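You operate a simulated robot arm through the tools that you are given. There is no shell and no other tool.

The job below is to be done with a simulated robot arm. You get a single attempt, and the scene is never put back.

JOB
Put things in order on the top of the wrap bench. At the end: the clear beaker stands where the white date block stood; the white date block from the top of the wrap bench stands where the brown red core stood; the orange bolt driver stands where the clear beaker stood; the brown red core stands where the red pack stood; the red pack from the top of the wrap bench is in the silver steel basket; whatever was shut is shut again. Leave all else as you found it, and nothing knocked over.

The check looks at the end state, three seconds after you hand in, the way a careful person would. Anything else that was tipped, shoved, dropped, spilled or broken makes it a failure.

ROBOT AND FRAMES
A 6-joint arm with a two-finger parallel gripper, fixed in place. Base frame: the origin is on the floor under the middle of its stand, x ahead of it, y to its left, z up; the work surface is at about z = 950. Units: mm, degrees, N and s.
With the tool pointing down near the work surface it reaches from about 360 to 760 mm from the base axis. Its first joint turns from -66.0 to 66.0 degrees. Payload 2.45 kg.
The TCP is the grasp point between the finger pads, 24 mm short of the fingertips. In the tool frame z runs along the fingers and y along their closing line. The gripper opens to 68 mm. The fingers are 17 mm wide and 10 mm thick; the gripper's body (40 by 70 mm) begins 41 mm behind the TCP.
Orientation is that of the tool frame in the base frame, as a unit quaternion [w, x, y, z]. With the fingers straight down and closing along the base's y, the tool's x points along the base's -x, its y along +y and its z along -z.

CONTROLS
- The arm moves only by the tool play_rows. Its argument "moves" is a list of rows, each a list of 7 numbers: the turn, a rotation vector about the tool's x, y, z in degrees, then the shift along the tool's x, y, z in mm, then the opening, from 0 (shut) to 1 (fully open). In form: [[wx, wy, wz, x, y, z, hand], ...]. A call has 1 to 20 rows; each row shifts and turns the commanded pose from where the row before left it, along the tool's axes as they then stand. Each row takes 0.2 s and may step no farther than 50 mm and 8.6 degrees from the row before; otherwise, or with a gripper value out of range, the whole call is refused. Where a pose cannot be reached the arm comes as near as it can. A force on the tool above 40 N (or 10 N above the force at the start of the call, whichever is more), or a blocked arm, ends the call early, and 0.2 s more pass. The fingers move at their own pace (about 108 mm/s each) and stop on an object; they squeeze with about 34 N. The grip force told is the motor's: it shows also when the fingers shut on nothing. Time passes only in rows, and 0.2 s behind the last, so rows that do not move let the fingers close. It gives the time, the measured TCP pose, the force on the tool (base axes), the opening and the grip force at its end, in the units of the frame above (readings bear some noise), with the torque about the TCP (base axes, N m) and any sound that the robot's microphone picked up, and new pictures: "pictures" is both (left out), scene, wrist or none.
- Cameras (640 x 400 px; columns grow to the right, rows downward): "scene" is fixed at [181.2, 441.1, 1449.3]; the picture's right is [-0.49, -0.87, 0.00], its down [-0.61, 0.35, -0.71] and it looks along [0.62, -0.35, -0.70] (base axes); focal length 240 px, centre (320, 200). "wrist" rides on the gripper at [84, 11, -75] in the tool frame; the picture's right is [-0.13, 0.99, 0.00], its down [-0.60, -0.08, -0.79] and it looks along [-0.79, -0.10, 0.61] (tool axes); focal length 251 px, centre (320, 200). There is no depth. A picture from a camera that has moved, and an enlarged one, comes with that camera's place and axes in the base frame and with its lens.
- close_up(camera, box): a new picture of the part [left, top, right, bottom] of that camera's present view, enlarged. No time passes.
- sign_off(): hands the job in; it is judged then, once.

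Nothing tells you positions but the pictures and the camera data. Unless the task says otherwise, let go and move clear before handing in.

The tools are called after "Request:" as name(argument=value, ...) on one line, values as JSON. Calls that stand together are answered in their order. play_rows: Moves the arm, as the interface text tells. Its arguments: {"type":"object","properties":{"moves":{"type":"array"},"pictures":{"type":"string","enum":["both","scene","wrist","none"]}},"required":["moves"]} The other tools are called the same way: close_up (camera, box) takes an enlarged picture of a part of a camera's view; sign_off () hands the job in.

At the start:

```text
time_s: 0.0
ee_pos: [493.8, -95.1, 1226.1]
tool_rot: [0.001, -0.001, 1.0, -0.001]
force: [1.0, 0.2, 0.3]
torque: [0.03, 0.02, 0.01]
grip_width: 68.2
gripper_force: 0.1
```

scene: 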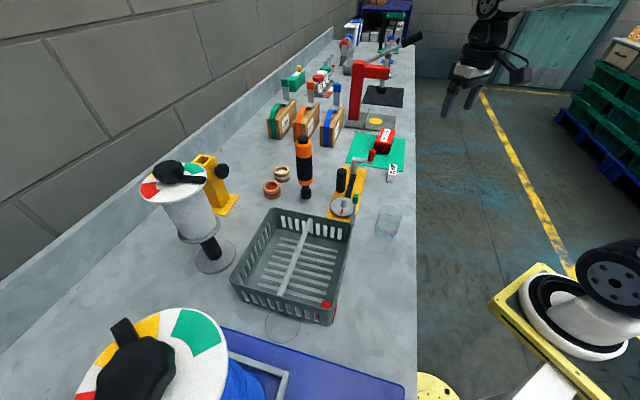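
wrist: 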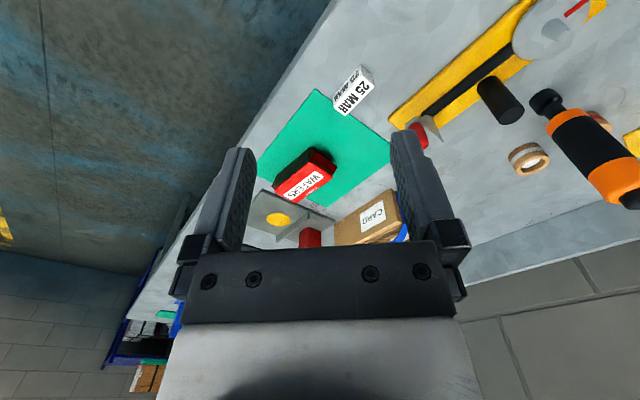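

I see a bench with a grey basket, a clear beaker, a white date block, a red pack on a green mat, an orange bolt driver, and some wooden/brown cores. I will take close-ups to identify and locate things before moving.

Request:
close_up(camera="scene", box=[220, 120, 420, 245])

Request:
close_up(camera="scene", box=[220, 190, 420, 340])

Request:
close_up(camera="wrist", box=[240, 60, 640, 260])

Request:
close_up(camera="scene", box=[260, 0, 460, 130])

```text
3.20 times, centred on (320, 182) of scene
camera zoom: at [181.2, 441.1, 1449.3], right [-0.49, -0.87, 0.0], down [-0.61, 0.35, -0.71], along [0.62, -0.35, -0.7], focal length 767 px, centre (320, 256)
```

zoom: 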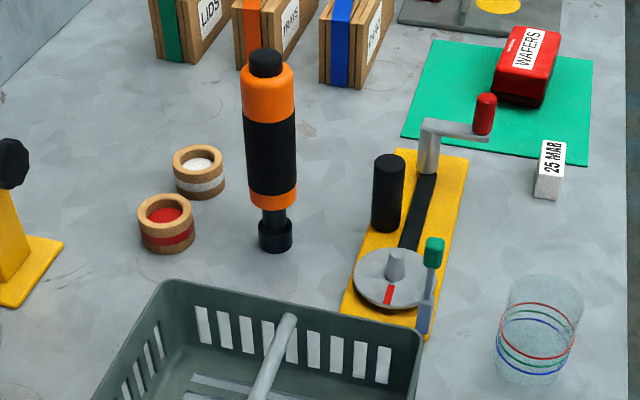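

```text
2.67 times, centred on (320, 265) of scene
camera zoom: at [181.2, 441.1, 1449.3], right [-0.49, -0.87, 0.0], down [-0.61, 0.35, -0.71], along [0.62, -0.35, -0.7], focal length 639 px, centre (320, 27)
```

zoom: 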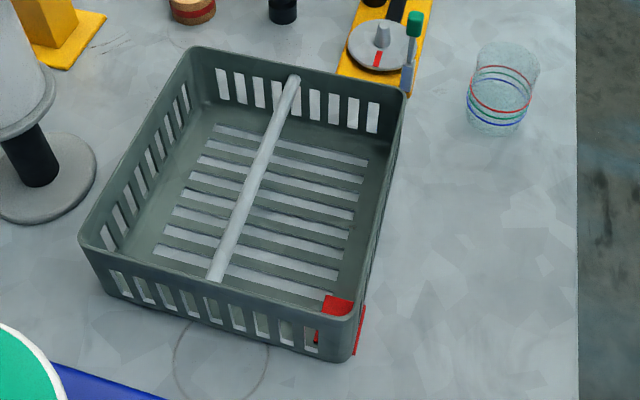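

```text
1.60 times, centred on (440, 160) of wrist
camera zoom: at [408.6, -84.1, 1301.3], right [0.13, 0.99, 0.0], down [0.6, -0.08, 0.79], along [0.79, -0.1, -0.61], focal length 402 px, centre (128, 264)
```

zoom: 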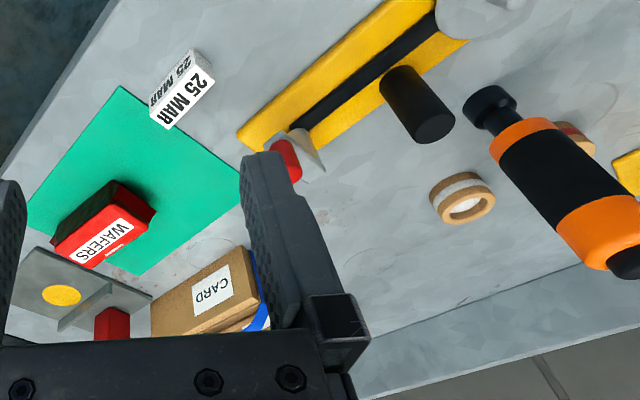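

```text
3.08 times, centred on (360, 65) of scene
camera zoom: at [181.2, 441.1, 1449.3], right [-0.49, -0.87, 0.0], down [-0.61, 0.35, -0.71], along [0.62, -0.35, -0.7], focal length 737 px, centre (197, 615)
```

zoom: 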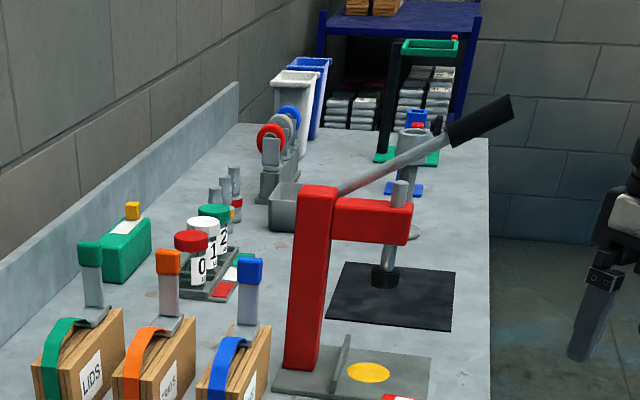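

I see the main items; a faint circle near the basket and the bottom area need a closer look, as does the basket itself and the beaker.

Request:
close_up(camera="scene", box=[200, 280, 440, 400])

Request:
close_up(camera="scene", box=[360, 190, 420, 250])

Request:
close_up(camera="scene", box=[220, 200, 360, 330])

Request:
close_up(camera="scene", box=[60, 140, 260, 290])

Request:
close_up(camera="scene", box=[340, 100, 420, 180])

Request:
close_up(camera="scene", box=[320, 140, 400, 220])

Request:
close_up(camera="scene", box=[250, 130, 330, 210])

```text
2.67 times, centred on (320, 340) of scene
camera zoom: at [181.2, 441.1, 1449.3], right [-0.49, -0.87, 0.0], down [-0.61, 0.35, -0.71], along [0.62, -0.35, -0.7], focal length 639 px, centre (320, -173)
```

zoom: 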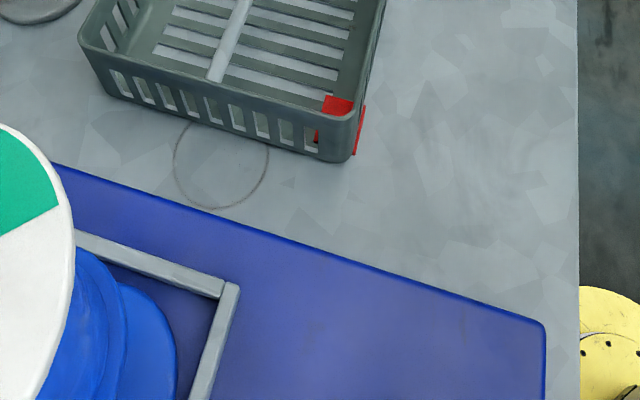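

```text
6.67 times, centred on (390, 220) of scene
camera zoom: at [181.2, 441.1, 1449.3], right [-0.49, -0.87, 0.0], down [-0.61, 0.35, -0.71], along [0.62, -0.35, -0.7], focal length 1597 px, centre (-147, 67)
```

zoom: 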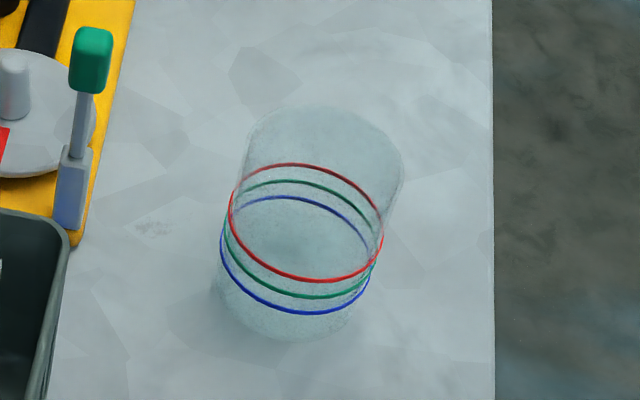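

```text
3.08 times, centred on (290, 265) of scene
camera zoom: at [181.2, 441.1, 1449.3], right [-0.49, -0.87, 0.0], down [-0.61, 0.35, -0.71], along [0.62, -0.35, -0.7], focal length 737 px, centre (412, 0)
```

zoom: 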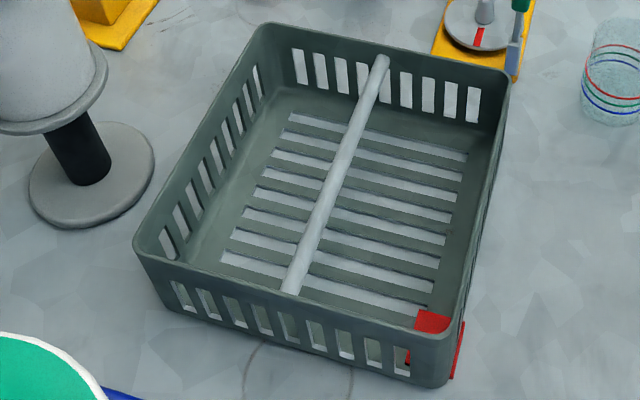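

```text
2.67 times, centred on (160, 215) of scene
camera zoom: at [181.2, 441.1, 1449.3], right [-0.49, -0.87, 0.0], down [-0.61, 0.35, -0.71], along [0.62, -0.35, -0.7], focal length 639 px, centre (747, 160)
```

zoom: 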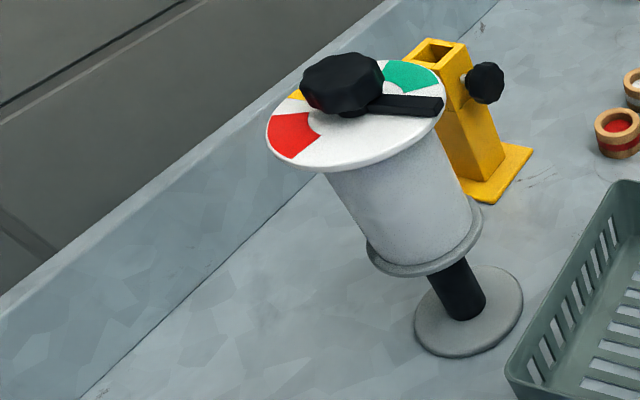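

```text
5.00 times, centred on (380, 140) of scene
camera zoom: at [181.2, 441.1, 1449.3], right [-0.49, -0.87, 0.0], down [-0.61, 0.35, -0.71], along [0.62, -0.35, -0.7], focal length 1198 px, centre (20, 500)
```

zoom: 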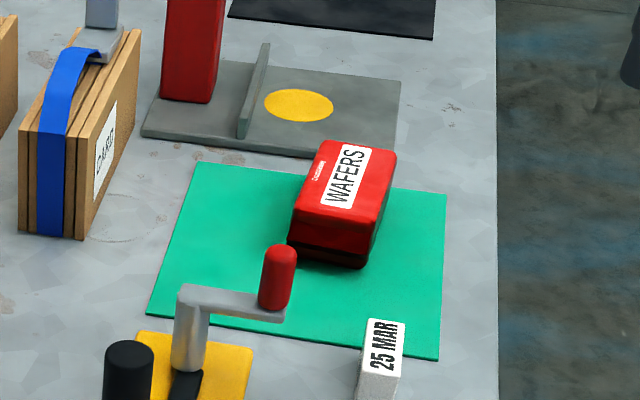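

```text
5.00 times, centred on (360, 180) of scene
camera zoom: at [181.2, 441.1, 1449.3], right [-0.49, -0.87, 0.0], down [-0.61, 0.35, -0.71], along [0.62, -0.35, -0.7], focal length 1198 px, centre (120, 300)
```

zoom: 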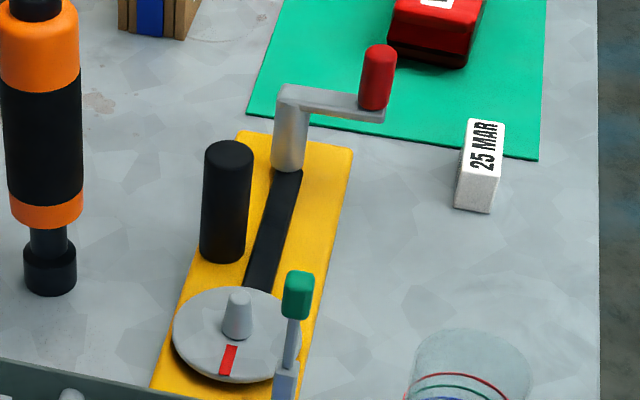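

```text
5.00 times, centred on (290, 170) of scene
camera zoom: at [181.2, 441.1, 1449.3], right [-0.49, -0.87, 0.0], down [-0.61, 0.35, -0.71], along [0.62, -0.35, -0.7], focal length 1198 px, centre (470, 350)
```

zoom: 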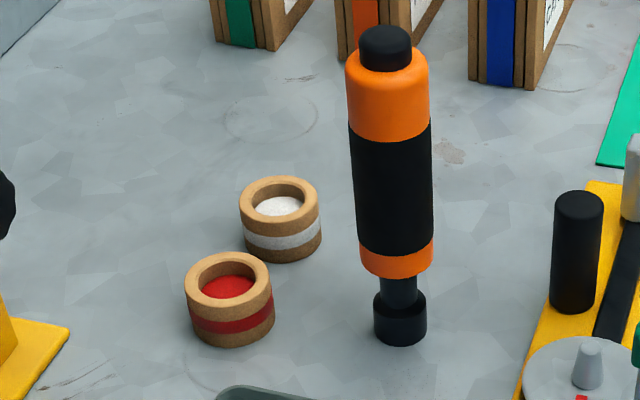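

The items look as expected; I want to confirm which basket is meant and see the left side of the bench. I'll raise the wrist camera over the middle and turn it left to look at the basket and the blue mat.

Request:
play_rows(moves=[[0, 0, 0, 18.8, 39, -4.8, 1], [0, 0, 0, 18.8, 39, -4.8, 1], [0, 0, 0, 18.8, 39, -4.8, 1], [0, 0, 0, 18.8, 39, -4.8, 1], [0, 0, 0, 18.8, 39, -4.8, 1], [0, 0, -7.5, 0, 0, 0, 1], [0, 0, -7.5, 0, 0, 0, 1], [0, 0, -7.5, 0, 0, 0, 1], [0, 0, -7.5, 0, 0, 0, 1], [0, 0, -7.5, 0, 0, 0, 1], [0, 0, -7.5, 0, 0, 0, 1], [0, 0, 0, 0, 0, 0, 1]])

```text
time_s: 2.6
ee_pos: [399.0, 99.4, 1249.0]
tool_rot: [0.001, -0.384, 0.923, 0.0]
force: [0.7, 0.1, -0.5]
torque: [0.04, -0.03, 0.0]
grip_width: 67.8
gripper_force: 0.1
camera wrist: at [331.3, 48.0, 1325.1], right [-0.61, 0.79, 0.0], down [0.48, 0.37, 0.79], along [0.63, 0.49, -0.61], focal length 251 px, centre (320, 200)
```

scene: 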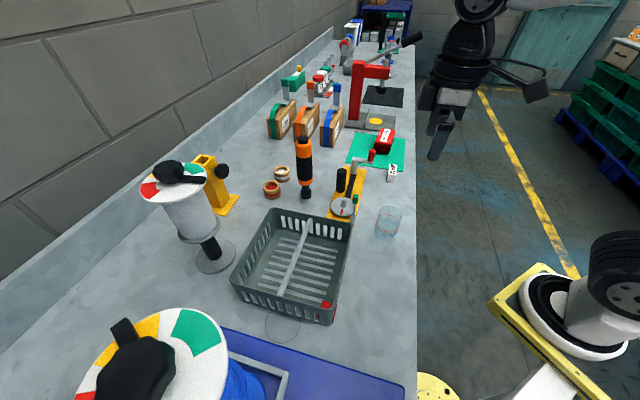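
wrist: 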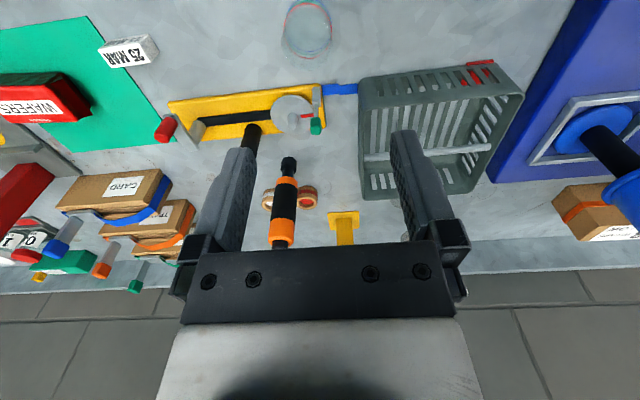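

The grey basket is the only basket so far; I'll turn the camera a bit further left to make sure there's nothing else like a basket near the blue mat.

Request:
play_rows(moves=[[0, 0, -8, 0, 0, 0, 1], [0, 0, -8, 0, 0, 0, 1], [0, 0, -8, 0, 0, 0, 1], [0, 0, -8, 0, 0, 0, 1], [0, 0, 0, 0, 0, 0, 1]], pictures="wrist")

Request:
close_up(camera="wrist", box=[320, 20, 640, 260])

```text
time_s: 3.8
ee_pos: [399.5, 100.0, 1250.4]
tool_rot: [0.0, -0.624, 0.782, -0.001]
force: [0.3, 0.1, 0.2]
torque: [0.0, 0.0, -0.03]
grip_width: 68.0
gripper_force: 0.1
camera wrist: at [369.3, 20.4, 1325.3], right [-0.94, 0.35, 0.0], down [0.21, 0.57, 0.79], along [0.28, 0.74, -0.61], focal length 251 px, centre (320, 200)
```

wrist: 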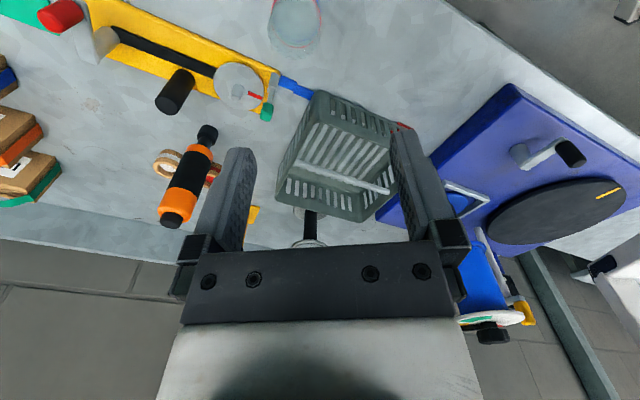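

```text
1.67 times, centred on (480, 140) of wrist
camera zoom: at [369.3, 20.4, 1325.3], right [-0.94, 0.35, 0.0], down [0.21, 0.57, 0.79], along [0.28, 0.74, -0.61], focal length 419 px, centre (53, 300)
```

zoom: 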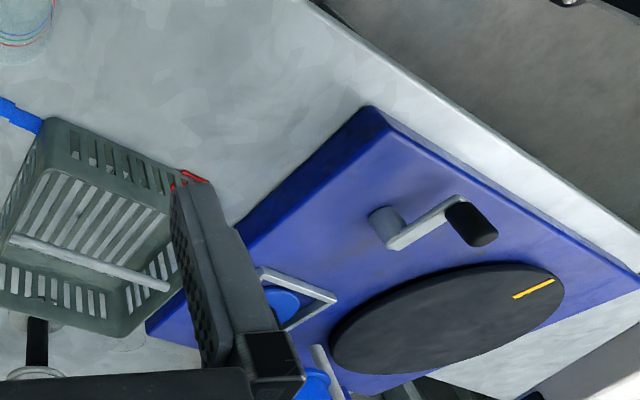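

The grey basket is clearly the only basket, and the blue thing is a turntable machine. Next I'll go look closely at the red pack (about 750, -150) with the wrist camera.

Request:
play_rows(moves=[[0, 0, 8.03, 0, 0, 0, 1], [0, 0, 8.03, 0, 0, 0, 1], [0, 0, 8.03, 0, 0, 0, 1], [0, 0, 8.03, 0, 0, 0, 1], [0, 0, 8.03, 0, 0, 0, 1], [0, 0, 8.03, 0, 0, 0, 1], [0, 0, 8.03, 0, 0, 0, 1], [0, 0, 8.03, 0, 0, 0, 1], [0, 0, 8.03, 0, 0, 0, 1], [0, 0, 8.03, 0, 0, 0, 1], [0, 0, 8.03, 0, 0, 0, 1], [0, 0, 0, -29.96, -22.05, 12.5, 1], [0, 0, 0, -29.96, -22.05, 12.5, 1], [0, 0, 0, -29.96, -22.05, 12.5, 1], [0, 0, 0, -29.96, -22.05, 12.5, 1], [0, 0, 0, -29.96, -22.05, 12.5, 1], [0, 0, 0, -29.96, -22.05, 12.5, 1], [0, 0, 0, -29.96, -22.05, 12.5, 1], [0, 0, 0, -29.96, -22.05, 12.5, 1], [0, 0, 0, 0, 0, 0, 1]], pictures="wrist")

Request:
close_up(camera="wrist", box=[200, 20, 440, 220])

```text
time_s: 8.0
ee_pos: [599.4, -121.9, 1150.8]
tool_rot: [0.001, 0.098, 0.995, -0.001]
force: [0.8, 0.1, -0.1]
torque: [0.0, -0.01, -0.03]
grip_width: 67.9
gripper_force: 0.0
camera wrist: at [518.1, -93.9, 1224.8], right [0.32, 0.95, 0.0], down [0.58, -0.19, 0.79], along [0.75, -0.25, -0.61], focal length 251 px, centre (320, 200)
```

wrist: 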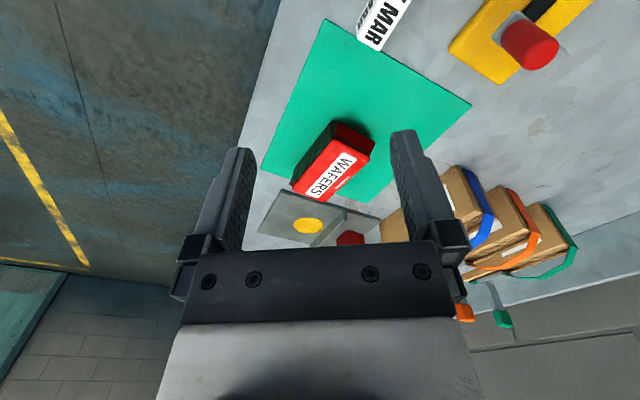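

```text
2.00 times, centred on (320, 120) of wrist
camera zoom: at [518.1, -93.9, 1224.8], right [0.32, 0.95, 0.0], down [0.58, -0.19, 0.79], along [0.75, -0.25, -0.61], focal length 503 px, centre (320, 360)
```

zoom: 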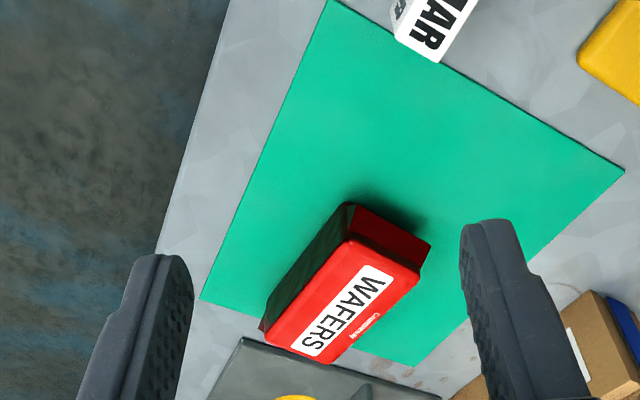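

The red pack lies on the green mat, roughly 110 x 55 x 35 mm centred near (761, -164), its long axis at about -49°. I'll move above it with the gripper turned to match and look again.

Request:
play_rows(moves=[[0, 0, 0, -33.9, 3.45, 12.7, 1], [0, 0, 0, -33.9, 3.45, 12.7, 1], [0, 0, 0, -33.9, 3.45, 12.7, 1], [0, 0, 0, -33.9, 3.45, 12.7, 1], [0, 0, 7.614, 0, 0, 0, 1], [0, 0, 7.614, 0, 0, 0, 1], [0, 0, 7.614, 0, 0, 0, 1], [0, 0, 7.614, 0, 0, 0, 1], [0, 0, 7.614, 0, 0, 0, 1], [0, 0, 0, 0, 0, 0, 1]])

Request:
close_up(camera="wrist", box=[200, 0, 440, 200])

```text
time_s: 10.2
ee_pos: [735.7, -133.3, 1100.0]
tool_rot: [0.0, 0.418, 0.909, 0.001]
force: [0.0, -0.5, 0.8]
torque: [0.0, 0.0, -0.02]
grip_width: 68.1
gripper_force: 0.0
camera wrist: at [688.7, -62.2, 1174.8], right [0.84, 0.55, 0.0], down [0.33, -0.51, 0.79], along [0.44, -0.66, -0.61], focal length 251 px, centre (320, 200)
```

scene: 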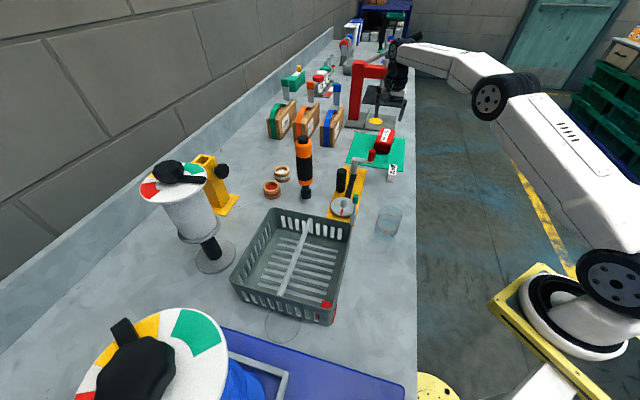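
wrist: 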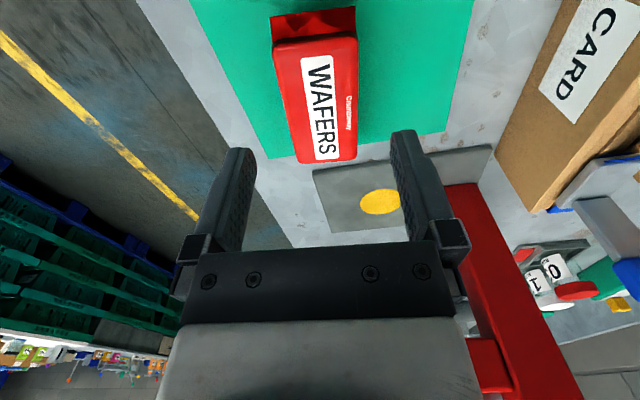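

```text
2.00 times, centred on (320, 100) of wrist
camera zoom: at [688.7, -62.2, 1174.8], right [0.84, 0.55, 0.0], down [0.33, -0.51, 0.79], along [0.44, -0.66, -0.61], focal length 503 px, centre (320, 400)
```

zoom: 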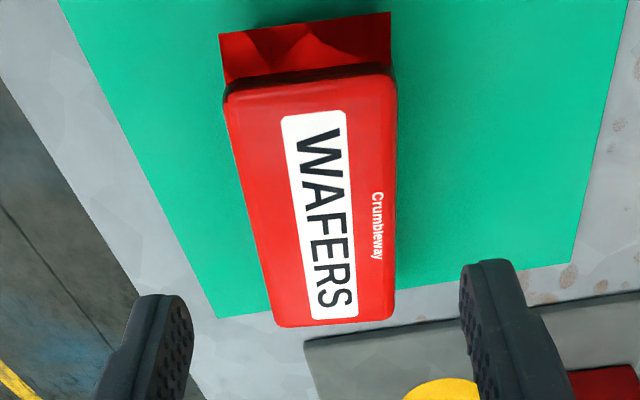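

The pack's top is at about z = 995 and it is roughly 57 wide and 104 long, centred near (755, -161) with long axis at -51°. I'll line up over its nearer half and drop to just above it, then check before going down.

Request:
play_rows(moves=[[0, 0, 2, 0, 0, 0, 1], [0, 0, 0, -18.76, -2.3, 20, 1], [0, 0, 0, 0, 0, 25, 1], [0, 0, 0, 0, 0, 24.5, 1], [0, 0, 0, 0, 0, 0, 1]])

Request:
close_up(camera="wrist", box=[200, 0, 440, 200])

Request:
close_up(camera="scene", box=[340, 50, 460, 170])

```text
time_s: 11.4
ee_pos: [746.4, -149.1, 1030.3]
tool_rot: [0.001, 0.434, 0.901, 0.001]
force: [0.5, -0.4, -0.5]
torque: [0.03, 0.01, 0.0]
grip_width: 67.9
gripper_force: 0.0
camera wrist: at [701.4, -75.1, 1104.0], right [0.85, 0.52, 0.0], down [0.31, -0.52, 0.79], along [0.41, -0.68, -0.61], focal length 251 px, centre (320, 200)
```

scene: 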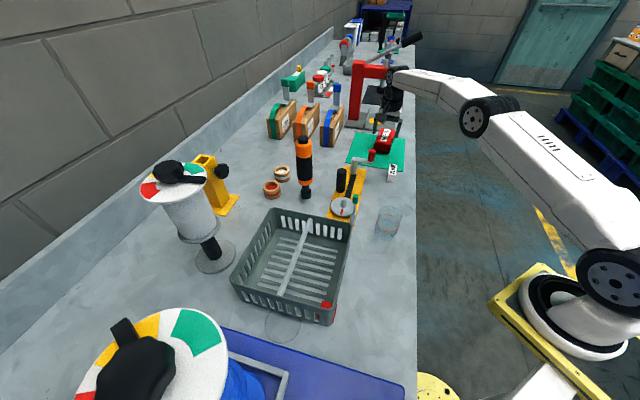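
wrist: 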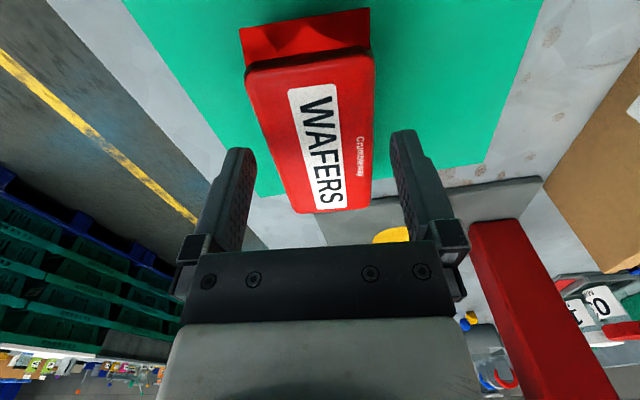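

```text
2.00 times, centred on (320, 100) of wrist
camera zoom: at [701.4, -75.1, 1104.0], right [0.85, 0.52, 0.0], down [0.31, -0.52, 0.79], along [0.41, -0.68, -0.61], focal length 503 px, centre (320, 400)
```

zoom: 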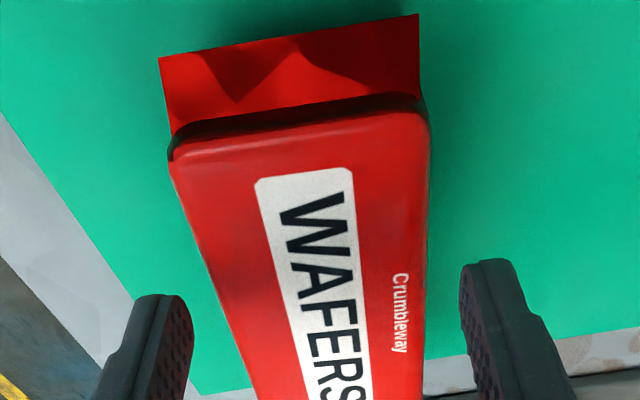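

```text
3.33 times, centred on (400, 110) of scene
camera zoom: at [181.2, 441.1, 1449.3], right [-0.49, -0.87, 0.0], down [-0.61, 0.35, -0.71], along [0.62, -0.35, -0.7], focal length 799 px, centre (53, 500)
```

zoom: 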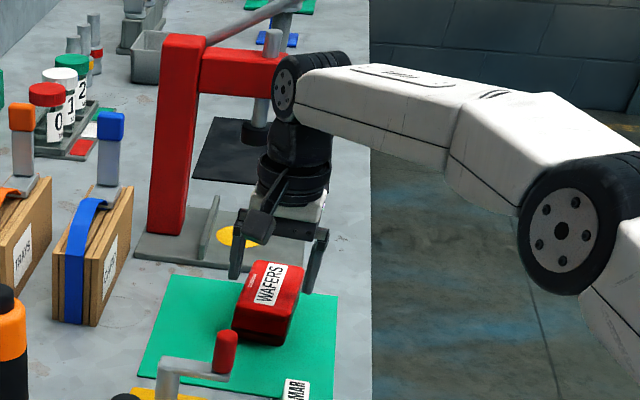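

The gripper is aligned within about 1 mm across the pack. I'll go straight down to z ≈ 984 and check clearance before closing.

Request:
play_rows(moves=[[0, 0, 0, 0, -1, 12, 1], [0, 0, 0, 0, 0, 12, 1], [0, 0, 0, 0, 0, 12, 1], [0, 0, 0, 0, 0, 10.3, 1], [0, 0, 0, 0, 0, 0, 1]])

Request:
close_up(camera="scene", box=[340, 90, 440, 170])

```text
time_s: 12.6
ee_pos: [746.1, -148.6, 983.2]
tool_rot: [0.001, 0.433, 0.902, 0.001]
force: [0.4, -0.4, 0.3]
torque: [-0.01, 0.0, -0.02]
grip_width: 68.0
gripper_force: 0.1
camera wrist: at [700.9, -75.9, 1058.2], right [0.85, 0.52, 0.0], down [0.31, -0.52, 0.79], along [0.41, -0.68, -0.61], focal length 251 px, centre (320, 200)
```

scene: 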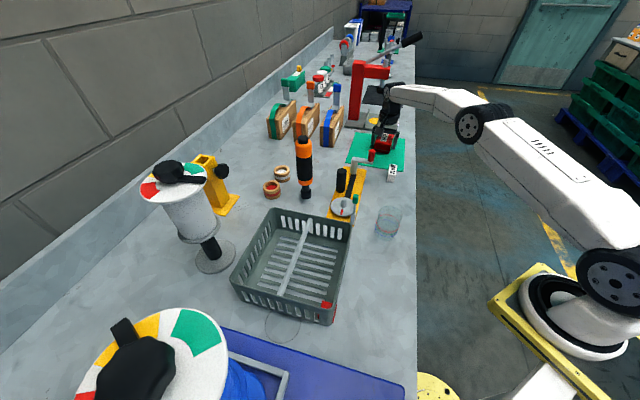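
wrist: 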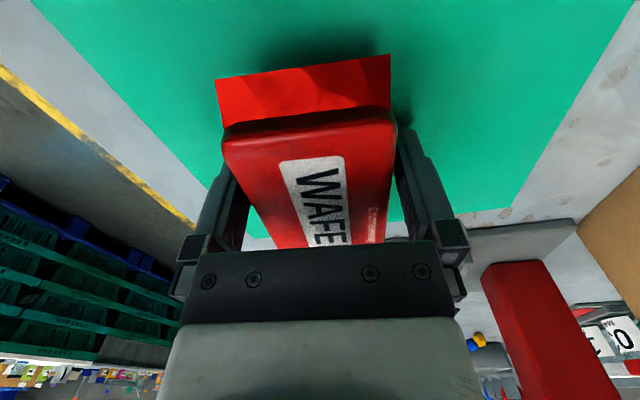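

```text
5.00 times, centred on (390, 130) of scene
camera zoom: at [181.2, 441.1, 1449.3], right [-0.49, -0.87, 0.0], down [-0.61, 0.35, -0.71], along [0.62, -0.35, -0.7], focal length 1198 px, centre (-30, 550)
```

zoom: 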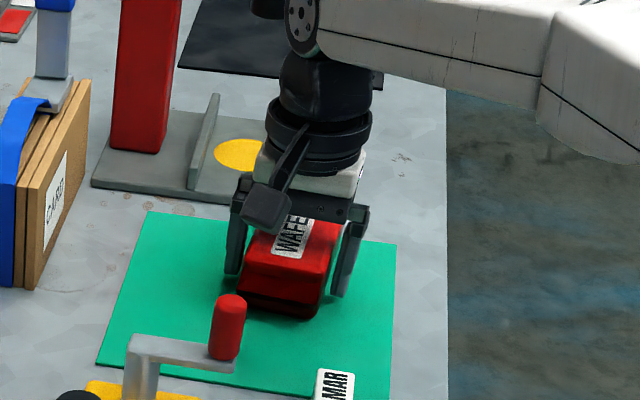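

The fingers straddle the pack cleanly with no contact. I'll close on it.

Request:
play_rows(moves=[[0, 0, 0, 0, 0, 0, 0.6], [0, 0, 0, 0, 0, 0, 0.6], [0, 0, 0, 0, 0, 0, 0.6]], pictures="wrist")

```text
time_s: 13.4
ee_pos: [744.4, -148.8, 983.4]
tool_rot: [0.001, 0.432, 0.902, 0.001]
force: [0.1, -0.5, 0.1]
torque: [-0.1, -0.02, 0.02]
grip_width: 59.9
gripper_force: 33.7
camera wrist: at [700.9, -75.9, 1058.2], right [0.85, 0.52, 0.0], down [0.31, -0.52, 0.79], along [0.41, -0.68, -0.61], focal length 251 px, centre (320, 200)
```

wrist: 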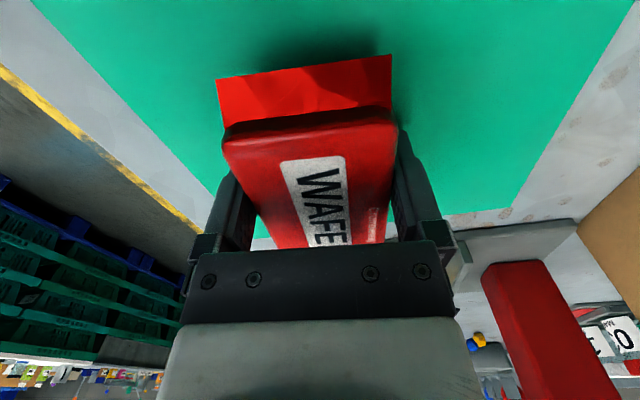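

The pack is held (59.9 mm wide, 34 N). I'll lift it straight up and check that it comes cleanly off the mat.

Request:
play_rows(moves=[[0, 0, 0, 0, 0, -6, 0.5], [0, 0, 0, 0, 0, -15, 0.5], [0, 0, 0, 0, 0, -30, 0.5], [0, 0, 0, 0, 0, -45, 0.5], [0, 0, 0, 0, 0, -50, 0.5], [0, 0, -6.4, 0, 0, 0, 0.5], [0, 0, 0, 0, 0, 0, 0.5]])

Request:
close_up(camera="scene", box=[330, 50, 450, 190])

```text
time_s: 15.0
ee_pos: [738.2, -149.2, 1128.5]
tool_rot: [0.0, 0.381, 0.925, -0.001]
force: [-0.8, 1.6, -1.7]
torque: [0.01, 0.03, 0.0]
grip_width: 59.6
gripper_force: 34.4
out of reach, approached as far as the arm can: row 5
camera wrist: at [686.1, -81.2, 1204.0], right [0.79, 0.61, 0.0], down [0.37, -0.48, 0.79], along [0.49, -0.63, -0.61], focal length 251 px, centre (320, 200)
```

scene: 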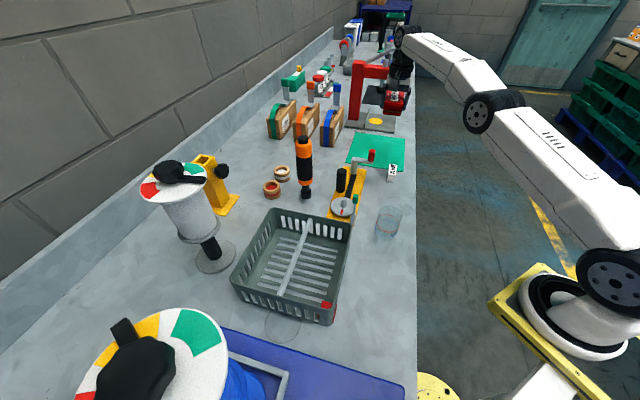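
wrist: 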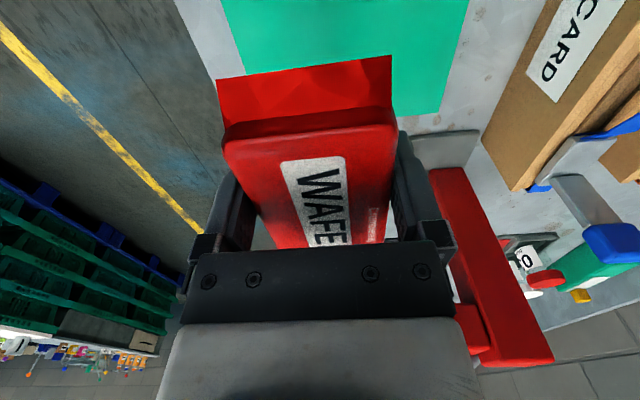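

```text
2.86 times, centred on (390, 120) of scene
camera zoom: at [181.2, 441.1, 1449.3], right [-0.49, -0.87, 0.0], down [-0.61, 0.35, -0.71], along [0.62, -0.35, -0.7], focal length 684 px, centre (120, 429)
```

zoom: 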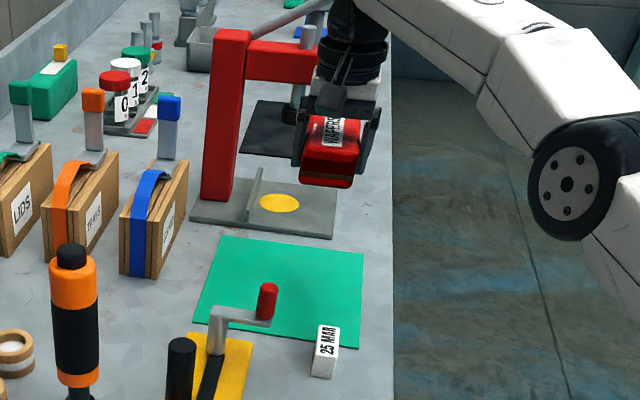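

The pack lifted cleanly and the mat stayed in place. Now I'll carry it over toward the basket at a safe height.

Request:
play_rows(moves=[[0, 0, 0, 43.72, 7.17, 0, 0.5], [0, 0, 0, 43.72, 7.17, 0, 0.5], [0, 0, 0, 43.72, 7.17, 0, 0.5], [0, 0, 0, 43.72, 7.17, 0, 0.5], [0, 0, 0, 43.72, 7.17, 0, 0.5], [0, 0, 0, 43.72, 7.17, 0, 0.5], [0, 0, 0, 43.72, 7.17, 0, 0.5], [0, 0, 0, 43.72, 7.17, 0, 0.5], [0, 0, 0, 43.72, 7.17, 0, 0.5], [0, 0, 0, 43.72, 7.17, 0, 0.5], [0, 0, 0, 43.72, 7.17, 0, 0.5], [0, 0, 0, 43.72, 7.17, 0, 0.5], [0, 0, 0, 43.72, 7.17, 0, 0.5], [0, 0, 0, 0, 0, 0, 0.5]])

Request:
close_up(camera="scene", box=[200, 150, 440, 350])

```text
time_s: 18.0
ee_pos: [401.8, 319.1, 1126.4]
tool_rot: [0.002, 0.382, 0.924, -0.001]
force: [-1.1, -0.6, -1.9]
torque: [0.02, 0.02, 0.01]
grip_width: 59.8
gripper_force: 33.7
camera wrist: at [349.5, 386.9, 1202.2], right [0.79, 0.61, 0.0], down [0.37, -0.48, 0.79], along [0.49, -0.63, -0.61], focal length 251 px, centre (320, 200)
```

scene: 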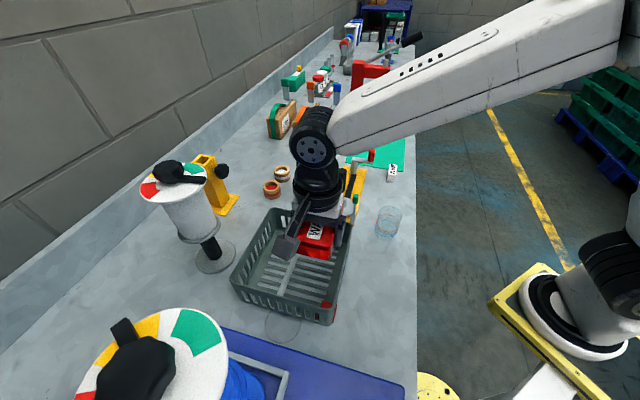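
wrist: 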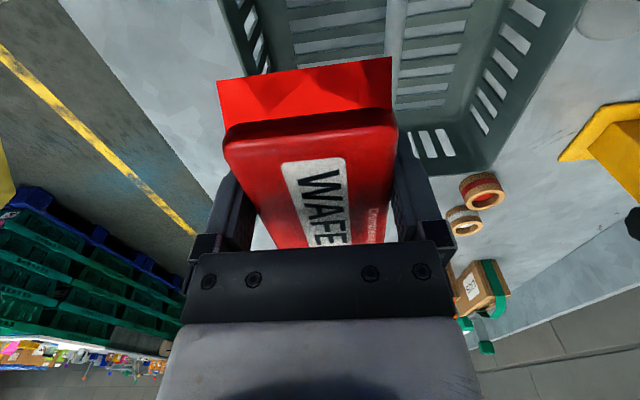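

```text
2.00 times, centred on (320, 250) of scene
camera zoom: at [181.2, 441.2, 1449.3], right [-0.49, -0.87, 0.0], down [-0.61, 0.35, -0.71], along [0.62, -0.35, -0.7], focal length 479 px, centre (320, 100)
```

zoom: 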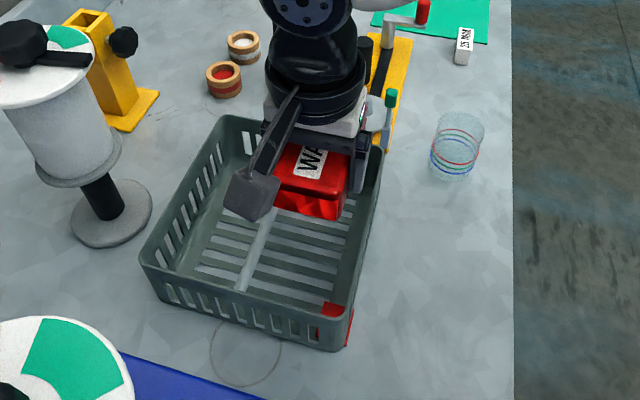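

The pack is above the basket. I'll take a closer wrist view to measure the bar, the right wall and the far corner of the basket.

Request:
close_up(camera="wrist", box=[200, 0, 440, 150])

Request:
close_up(camera="wrist", box=[380, 0, 620, 200])

```text
2.67 times, centred on (320, 75) of wrist
camera zoom: at [349.5, 386.9, 1202.2], right [0.79, 0.61, 0.0], down [0.37, -0.48, 0.79], along [0.49, -0.63, -0.61], focal length 670 px, centre (320, 533)
```

zoom: 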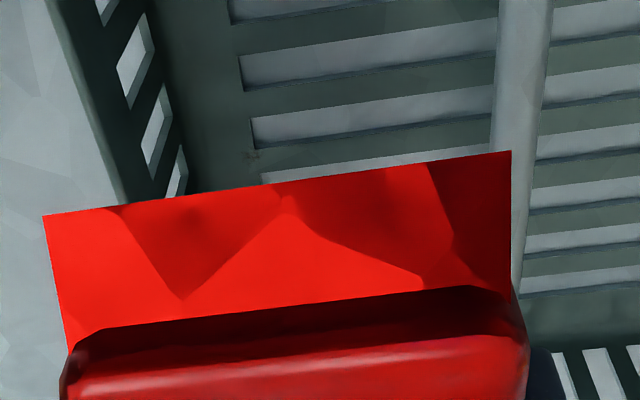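

```text
2.00 times, centred on (500, 100) of wrist
camera zoom: at [349.5, 386.9, 1202.2], right [0.79, 0.61, 0.0], down [0.37, -0.48, 0.79], along [0.49, -0.63, -0.61], focal length 503 px, centre (-40, 400)
```

zoom: 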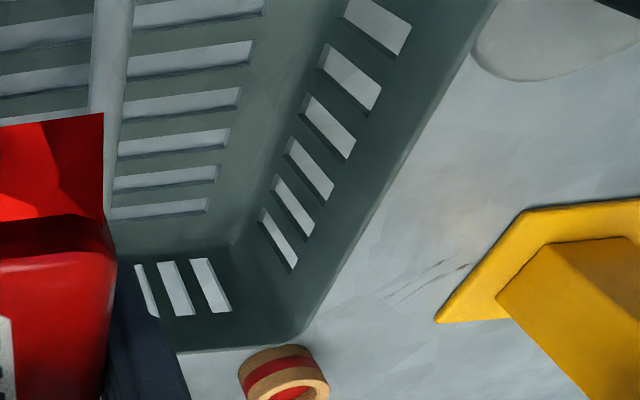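

I need better height and side measurements of the bar and rim. I'll shift the tool 80 mm sideways (toward the robot) at the same height for a parallax view.

Request:
play_rows(moves=[[0, 0, 0, 0, -40, 0, 0.5], [0, 0, 0, 0, -40, 0, 0.5], [0, 0, 0, 0, 0, 0, 0.5]], pictures="wrist")

Request:
close_up(camera="wrist", box=[340, 0, 640, 200])

Request:
close_up(camera="wrist", box=[320, 0, 480, 100])

Request:
close_up(camera="wrist", box=[460, 0, 620, 100])

```text
time_s: 18.8
ee_pos: [344.6, 260.6, 1127.9]
tool_rot: [0.001, 0.382, 0.924, 0.0]
force: [-0.5, -0.2, -2.1]
torque: [0.04, -0.02, -0.01]
grip_width: 59.7
gripper_force: 34.6
camera wrist: at [292.4, 327.2, 1202.1], right [0.79, 0.61, 0.0], down [0.37, -0.48, 0.79], along [0.49, -0.63, -0.61], focal length 251 px, centre (320, 200)
```

wrist: 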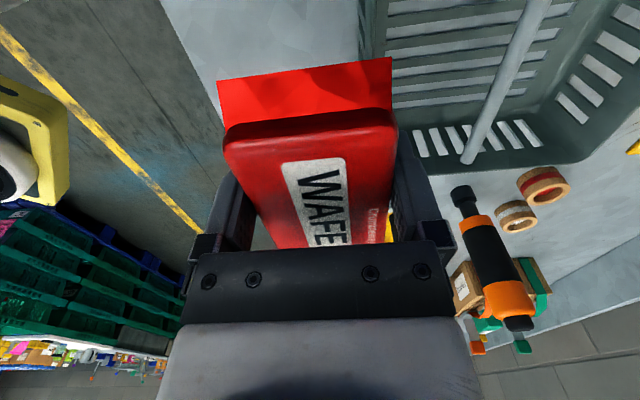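

```text
2.00 times, centred on (490, 100) of wrist
camera zoom: at [292.4, 327.2, 1202.1], right [0.79, 0.61, 0.0], down [0.37, -0.48, 0.79], along [0.49, -0.63, -0.61], focal length 503 px, centre (-20, 400)
```

zoom: 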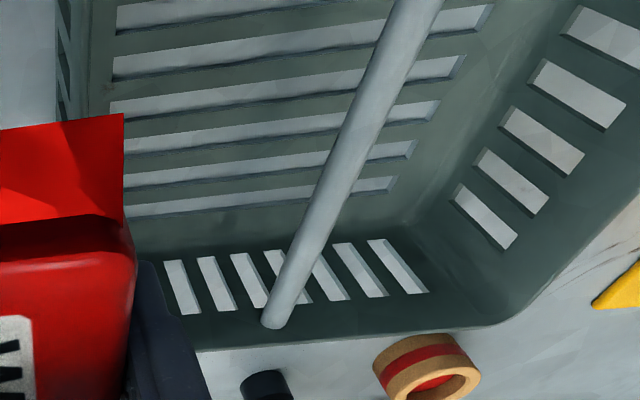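

```text
4.00 times, centred on (400, 50) of wrist
camera zoom: at [292.4, 327.2, 1202.1], right [0.79, 0.61, 0.0], down [0.37, -0.48, 0.79], along [0.49, -0.63, -0.61], focal length 1006 px, centre (0, 800)
```

zoom: 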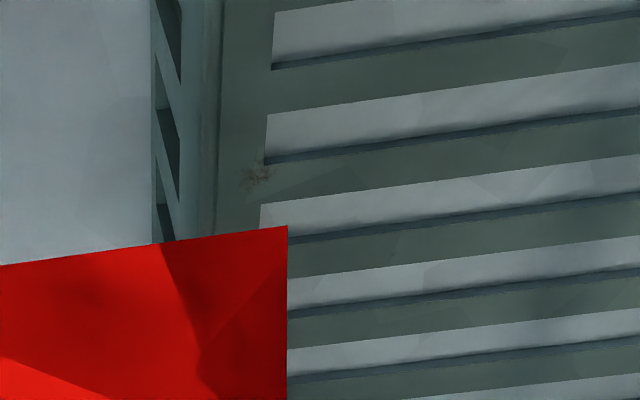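

```text
4.00 times, centred on (540, 50) of wrist
camera zoom: at [292.4, 327.2, 1202.1], right [0.79, 0.61, 0.0], down [0.37, -0.48, 0.79], along [0.49, -0.63, -0.61], focal length 1006 px, centre (-560, 800)
```

zoom: 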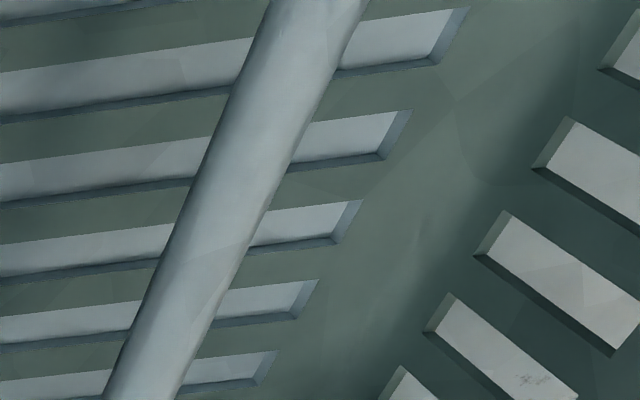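

The half-space beside the bar narrows with the flared walls, so fingers reaching the pack's foot would touch. I'll set the pack down on the free strip of bench beside the basket and re-grip it higher up.

Request:
play_rows(moves=[[0, 0, 0, -20, -21.5, 0, 0.5], [0, 0, 0, -20, -21.5, 0, 0.5], [0, 0, 0, 0, 0, 45, 0.5], [0, 0, 0, 0, 0, 45, 0.5], [0, 0, 0, 0, 0, 35, 0.5], [0, 0, 0, 0, 0, 10, 0.5], [0, 0, 0, 0, 0, 4, 0.5], [0, 0, 0, 0, 0, 2, 0.5], [0, 0, 0, 0, 0, 0, 0.5]])

Request:
close_up(camera="scene", box=[300, 200, 440, 350])

```text
time_s: 20.8
ee_pos: [342.8, 203.4, 986.4]
tool_rot: [0.001, 0.382, 0.924, 0.0]
force: [0.1, 0.2, -1.4]
torque: [0.03, 0.0, -0.01]
grip_width: 59.8
gripper_force: 34.2
camera wrist: at [290.5, 270.6, 1060.6], right [0.79, 0.61, 0.0], down [0.37, -0.48, 0.79], along [0.49, -0.63, -0.61], focal length 251 px, centre (320, 200)
```

scene: 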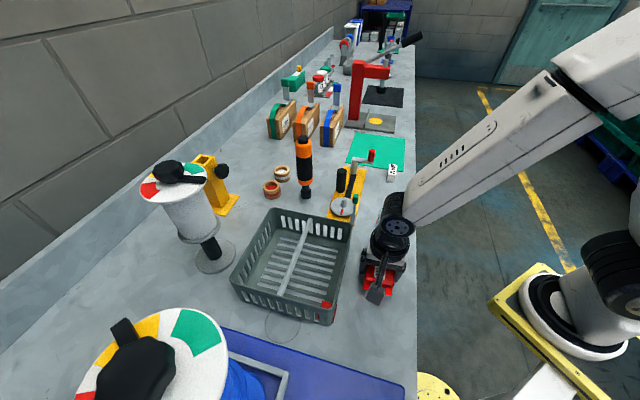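
wrist: 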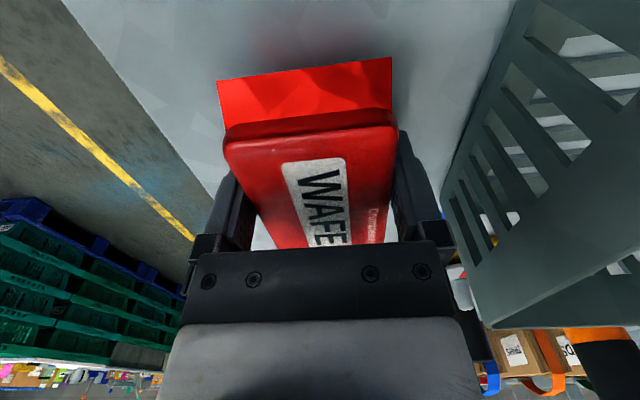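

```text
2.67 times, centred on (370, 275) of scene
camera zoom: at [181.2, 441.2, 1449.3], right [-0.49, -0.87, 0.0], down [-0.61, 0.35, -0.71], along [0.62, -0.35, -0.7], focal length 639 px, centre (187, 0)
```

zoom: 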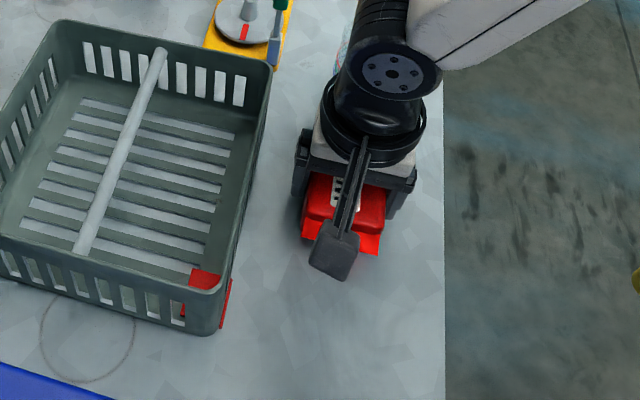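

The pack hangs just above the bench. I'll lower in small steps until contact shows in the force.

Request:
play_rows(moves=[[0, 0, 0, 0, 0, 1.5, 0.5], [0, 0, 0, 0, 0, 1, 0.5], [0, 0, 0, 0, 0, 0, 0.5]], pictures="none")

Request:
play_rows(moves=[[0, 0, 0, 0, 0, 1, 0.5], [0, 0, 0, 0, 0, 0, 0.5]], pictures="none")

```text
time_s: 21.6
ee_pos: [343.8, 204.6, 984.1]
tool_rot: [0.001, 0.382, 0.924, 0.0]
force: [-0.7, -0.3, -1.6]
torque: [0.06, 0.05, 0.0]
grip_width: 59.9
gripper_force: 34.3
```

```text
time_s: 22.2
ee_pos: [343.6, 202.8, 982.1]
tool_rot: [0.001, 0.383, 0.924, 0.0]
force: [-0.2, 0.4, -2.5]
torque: [0.03, 0.04, 0.02]
grip_width: 59.8
gripper_force: 33.6
```

Request:
play_rows(moves=[[0, 0, 0, 0, 0, 1, 0.5], [0, 0, 0, 0, 0, 0, 0.5]], pictures="none")

Request:
play_rows(moves=[[0, 0, 0, 0, 0, 1, 0.5], [0, 0, 0, 0, 0, 0, 0.5]], pictures="none")

```text
time_s: 22.8
ee_pos: [344.6, 203.7, 981.2]
tool_rot: [0.001, 0.382, 0.924, 0.001]
force: [-1.2, -0.4, -1.9]
torque: [0.06, 0.06, 0.01]
grip_width: 59.9
gripper_force: 33.5
```

```text
time_s: 23.4
ee_pos: [344.2, 203.8, 980.9]
tool_rot: [0.002, 0.382, 0.924, 0.0]
force: [0.6, -0.3, -1.1]
torque: [0.02, 0.05, -0.01]
grip_width: 59.6
gripper_force: 34.3
```

Still just hanging (force about -1.5 N). Continuing in 1 mm steps.

Request:
play_rows(moves=[[0, 0, 0, 0, 0, 1, 0.5], [0, 0, 0, 0, 0, 0, 0.5]], pictures="none")

Request:
play_rows(moves=[[0, 0, 0, 0, 0, 1, 0.5], [0, 0, 0, 0, 0, 0, 0.5]], pictures="wrist")

```text
time_s: 24.0
ee_pos: [343.2, 203.8, 979.3]
tool_rot: [0.001, 0.382, 0.924, 0.0]
force: [-0.2, 0.7, 0.7]
torque: [-0.15, -0.05, 0.04]
grip_width: 59.9
gripper_force: 33.9
```

```text
time_s: 24.6
ee_pos: [343.6, 203.1, 979.9]
tool_rot: [0.001, 0.382, 0.924, -0.001]
force: [-3.5, -2.4, 20.1]
torque: [-0.2, 0.19, 0.16]
grip_width: 59.8
gripper_force: 34.3
camera wrist: at [290.8, 271.1, 1054.8], right [0.79, 0.61, 0.0], down [0.37, -0.48, 0.79], along [0.49, -0.63, -0.61], focal length 251 px, centre (320, 200)
```

wrist: 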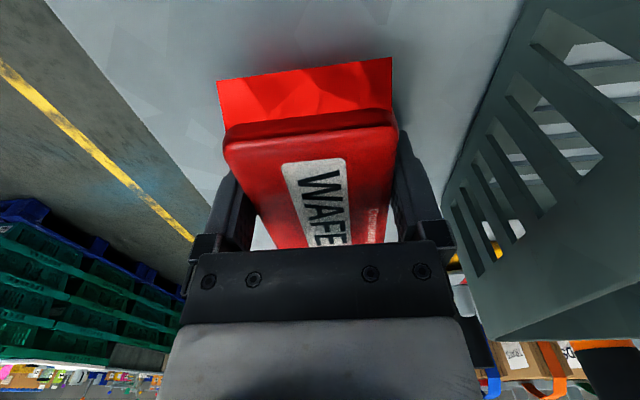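

Contact with the bench at TCP z ≈ 980. I'll open, rise 16 mm and re-grip the pack at its upper part.

Request:
play_rows(moves=[[0, 0, 0, 0, 0, -1, 0.5], [0, 0, 0, 0, 0, 0, 1], [0, 0, 0, 0, 0, 0, 1], [0, 0, 0, 0, 0, -8, 1], [0, 0, 0, 0, 0, -8, 1], [0, 0, 0, 0, 0, 0, 0.5], [0, 0, 0, 0, 0, 0, 0.5], [0, 0, 0, 0, 0, 0, 0.5]])

```text
time_s: 26.4
ee_pos: [342.2, 205.1, 997.7]
tool_rot: [0.001, 0.382, 0.924, 0.0]
force: [1.4, 0.5, 0.0]
torque: [0.0, 0.03, 0.0]
grip_width: 59.8
gripper_force: 33.7
camera wrist: at [290.2, 271.2, 1071.9], right [0.79, 0.61, 0.0], down [0.37, -0.48, 0.79], along [0.49, -0.63, -0.61], focal length 251 px, centre (320, 200)
```

scene: 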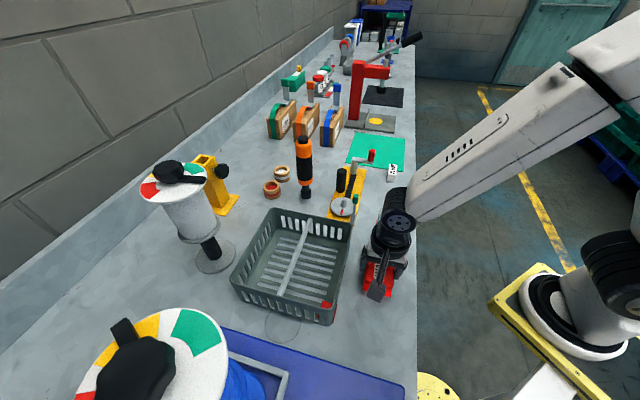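
wrist: 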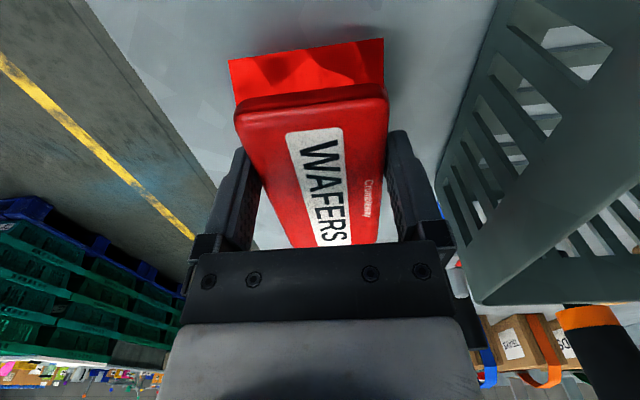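

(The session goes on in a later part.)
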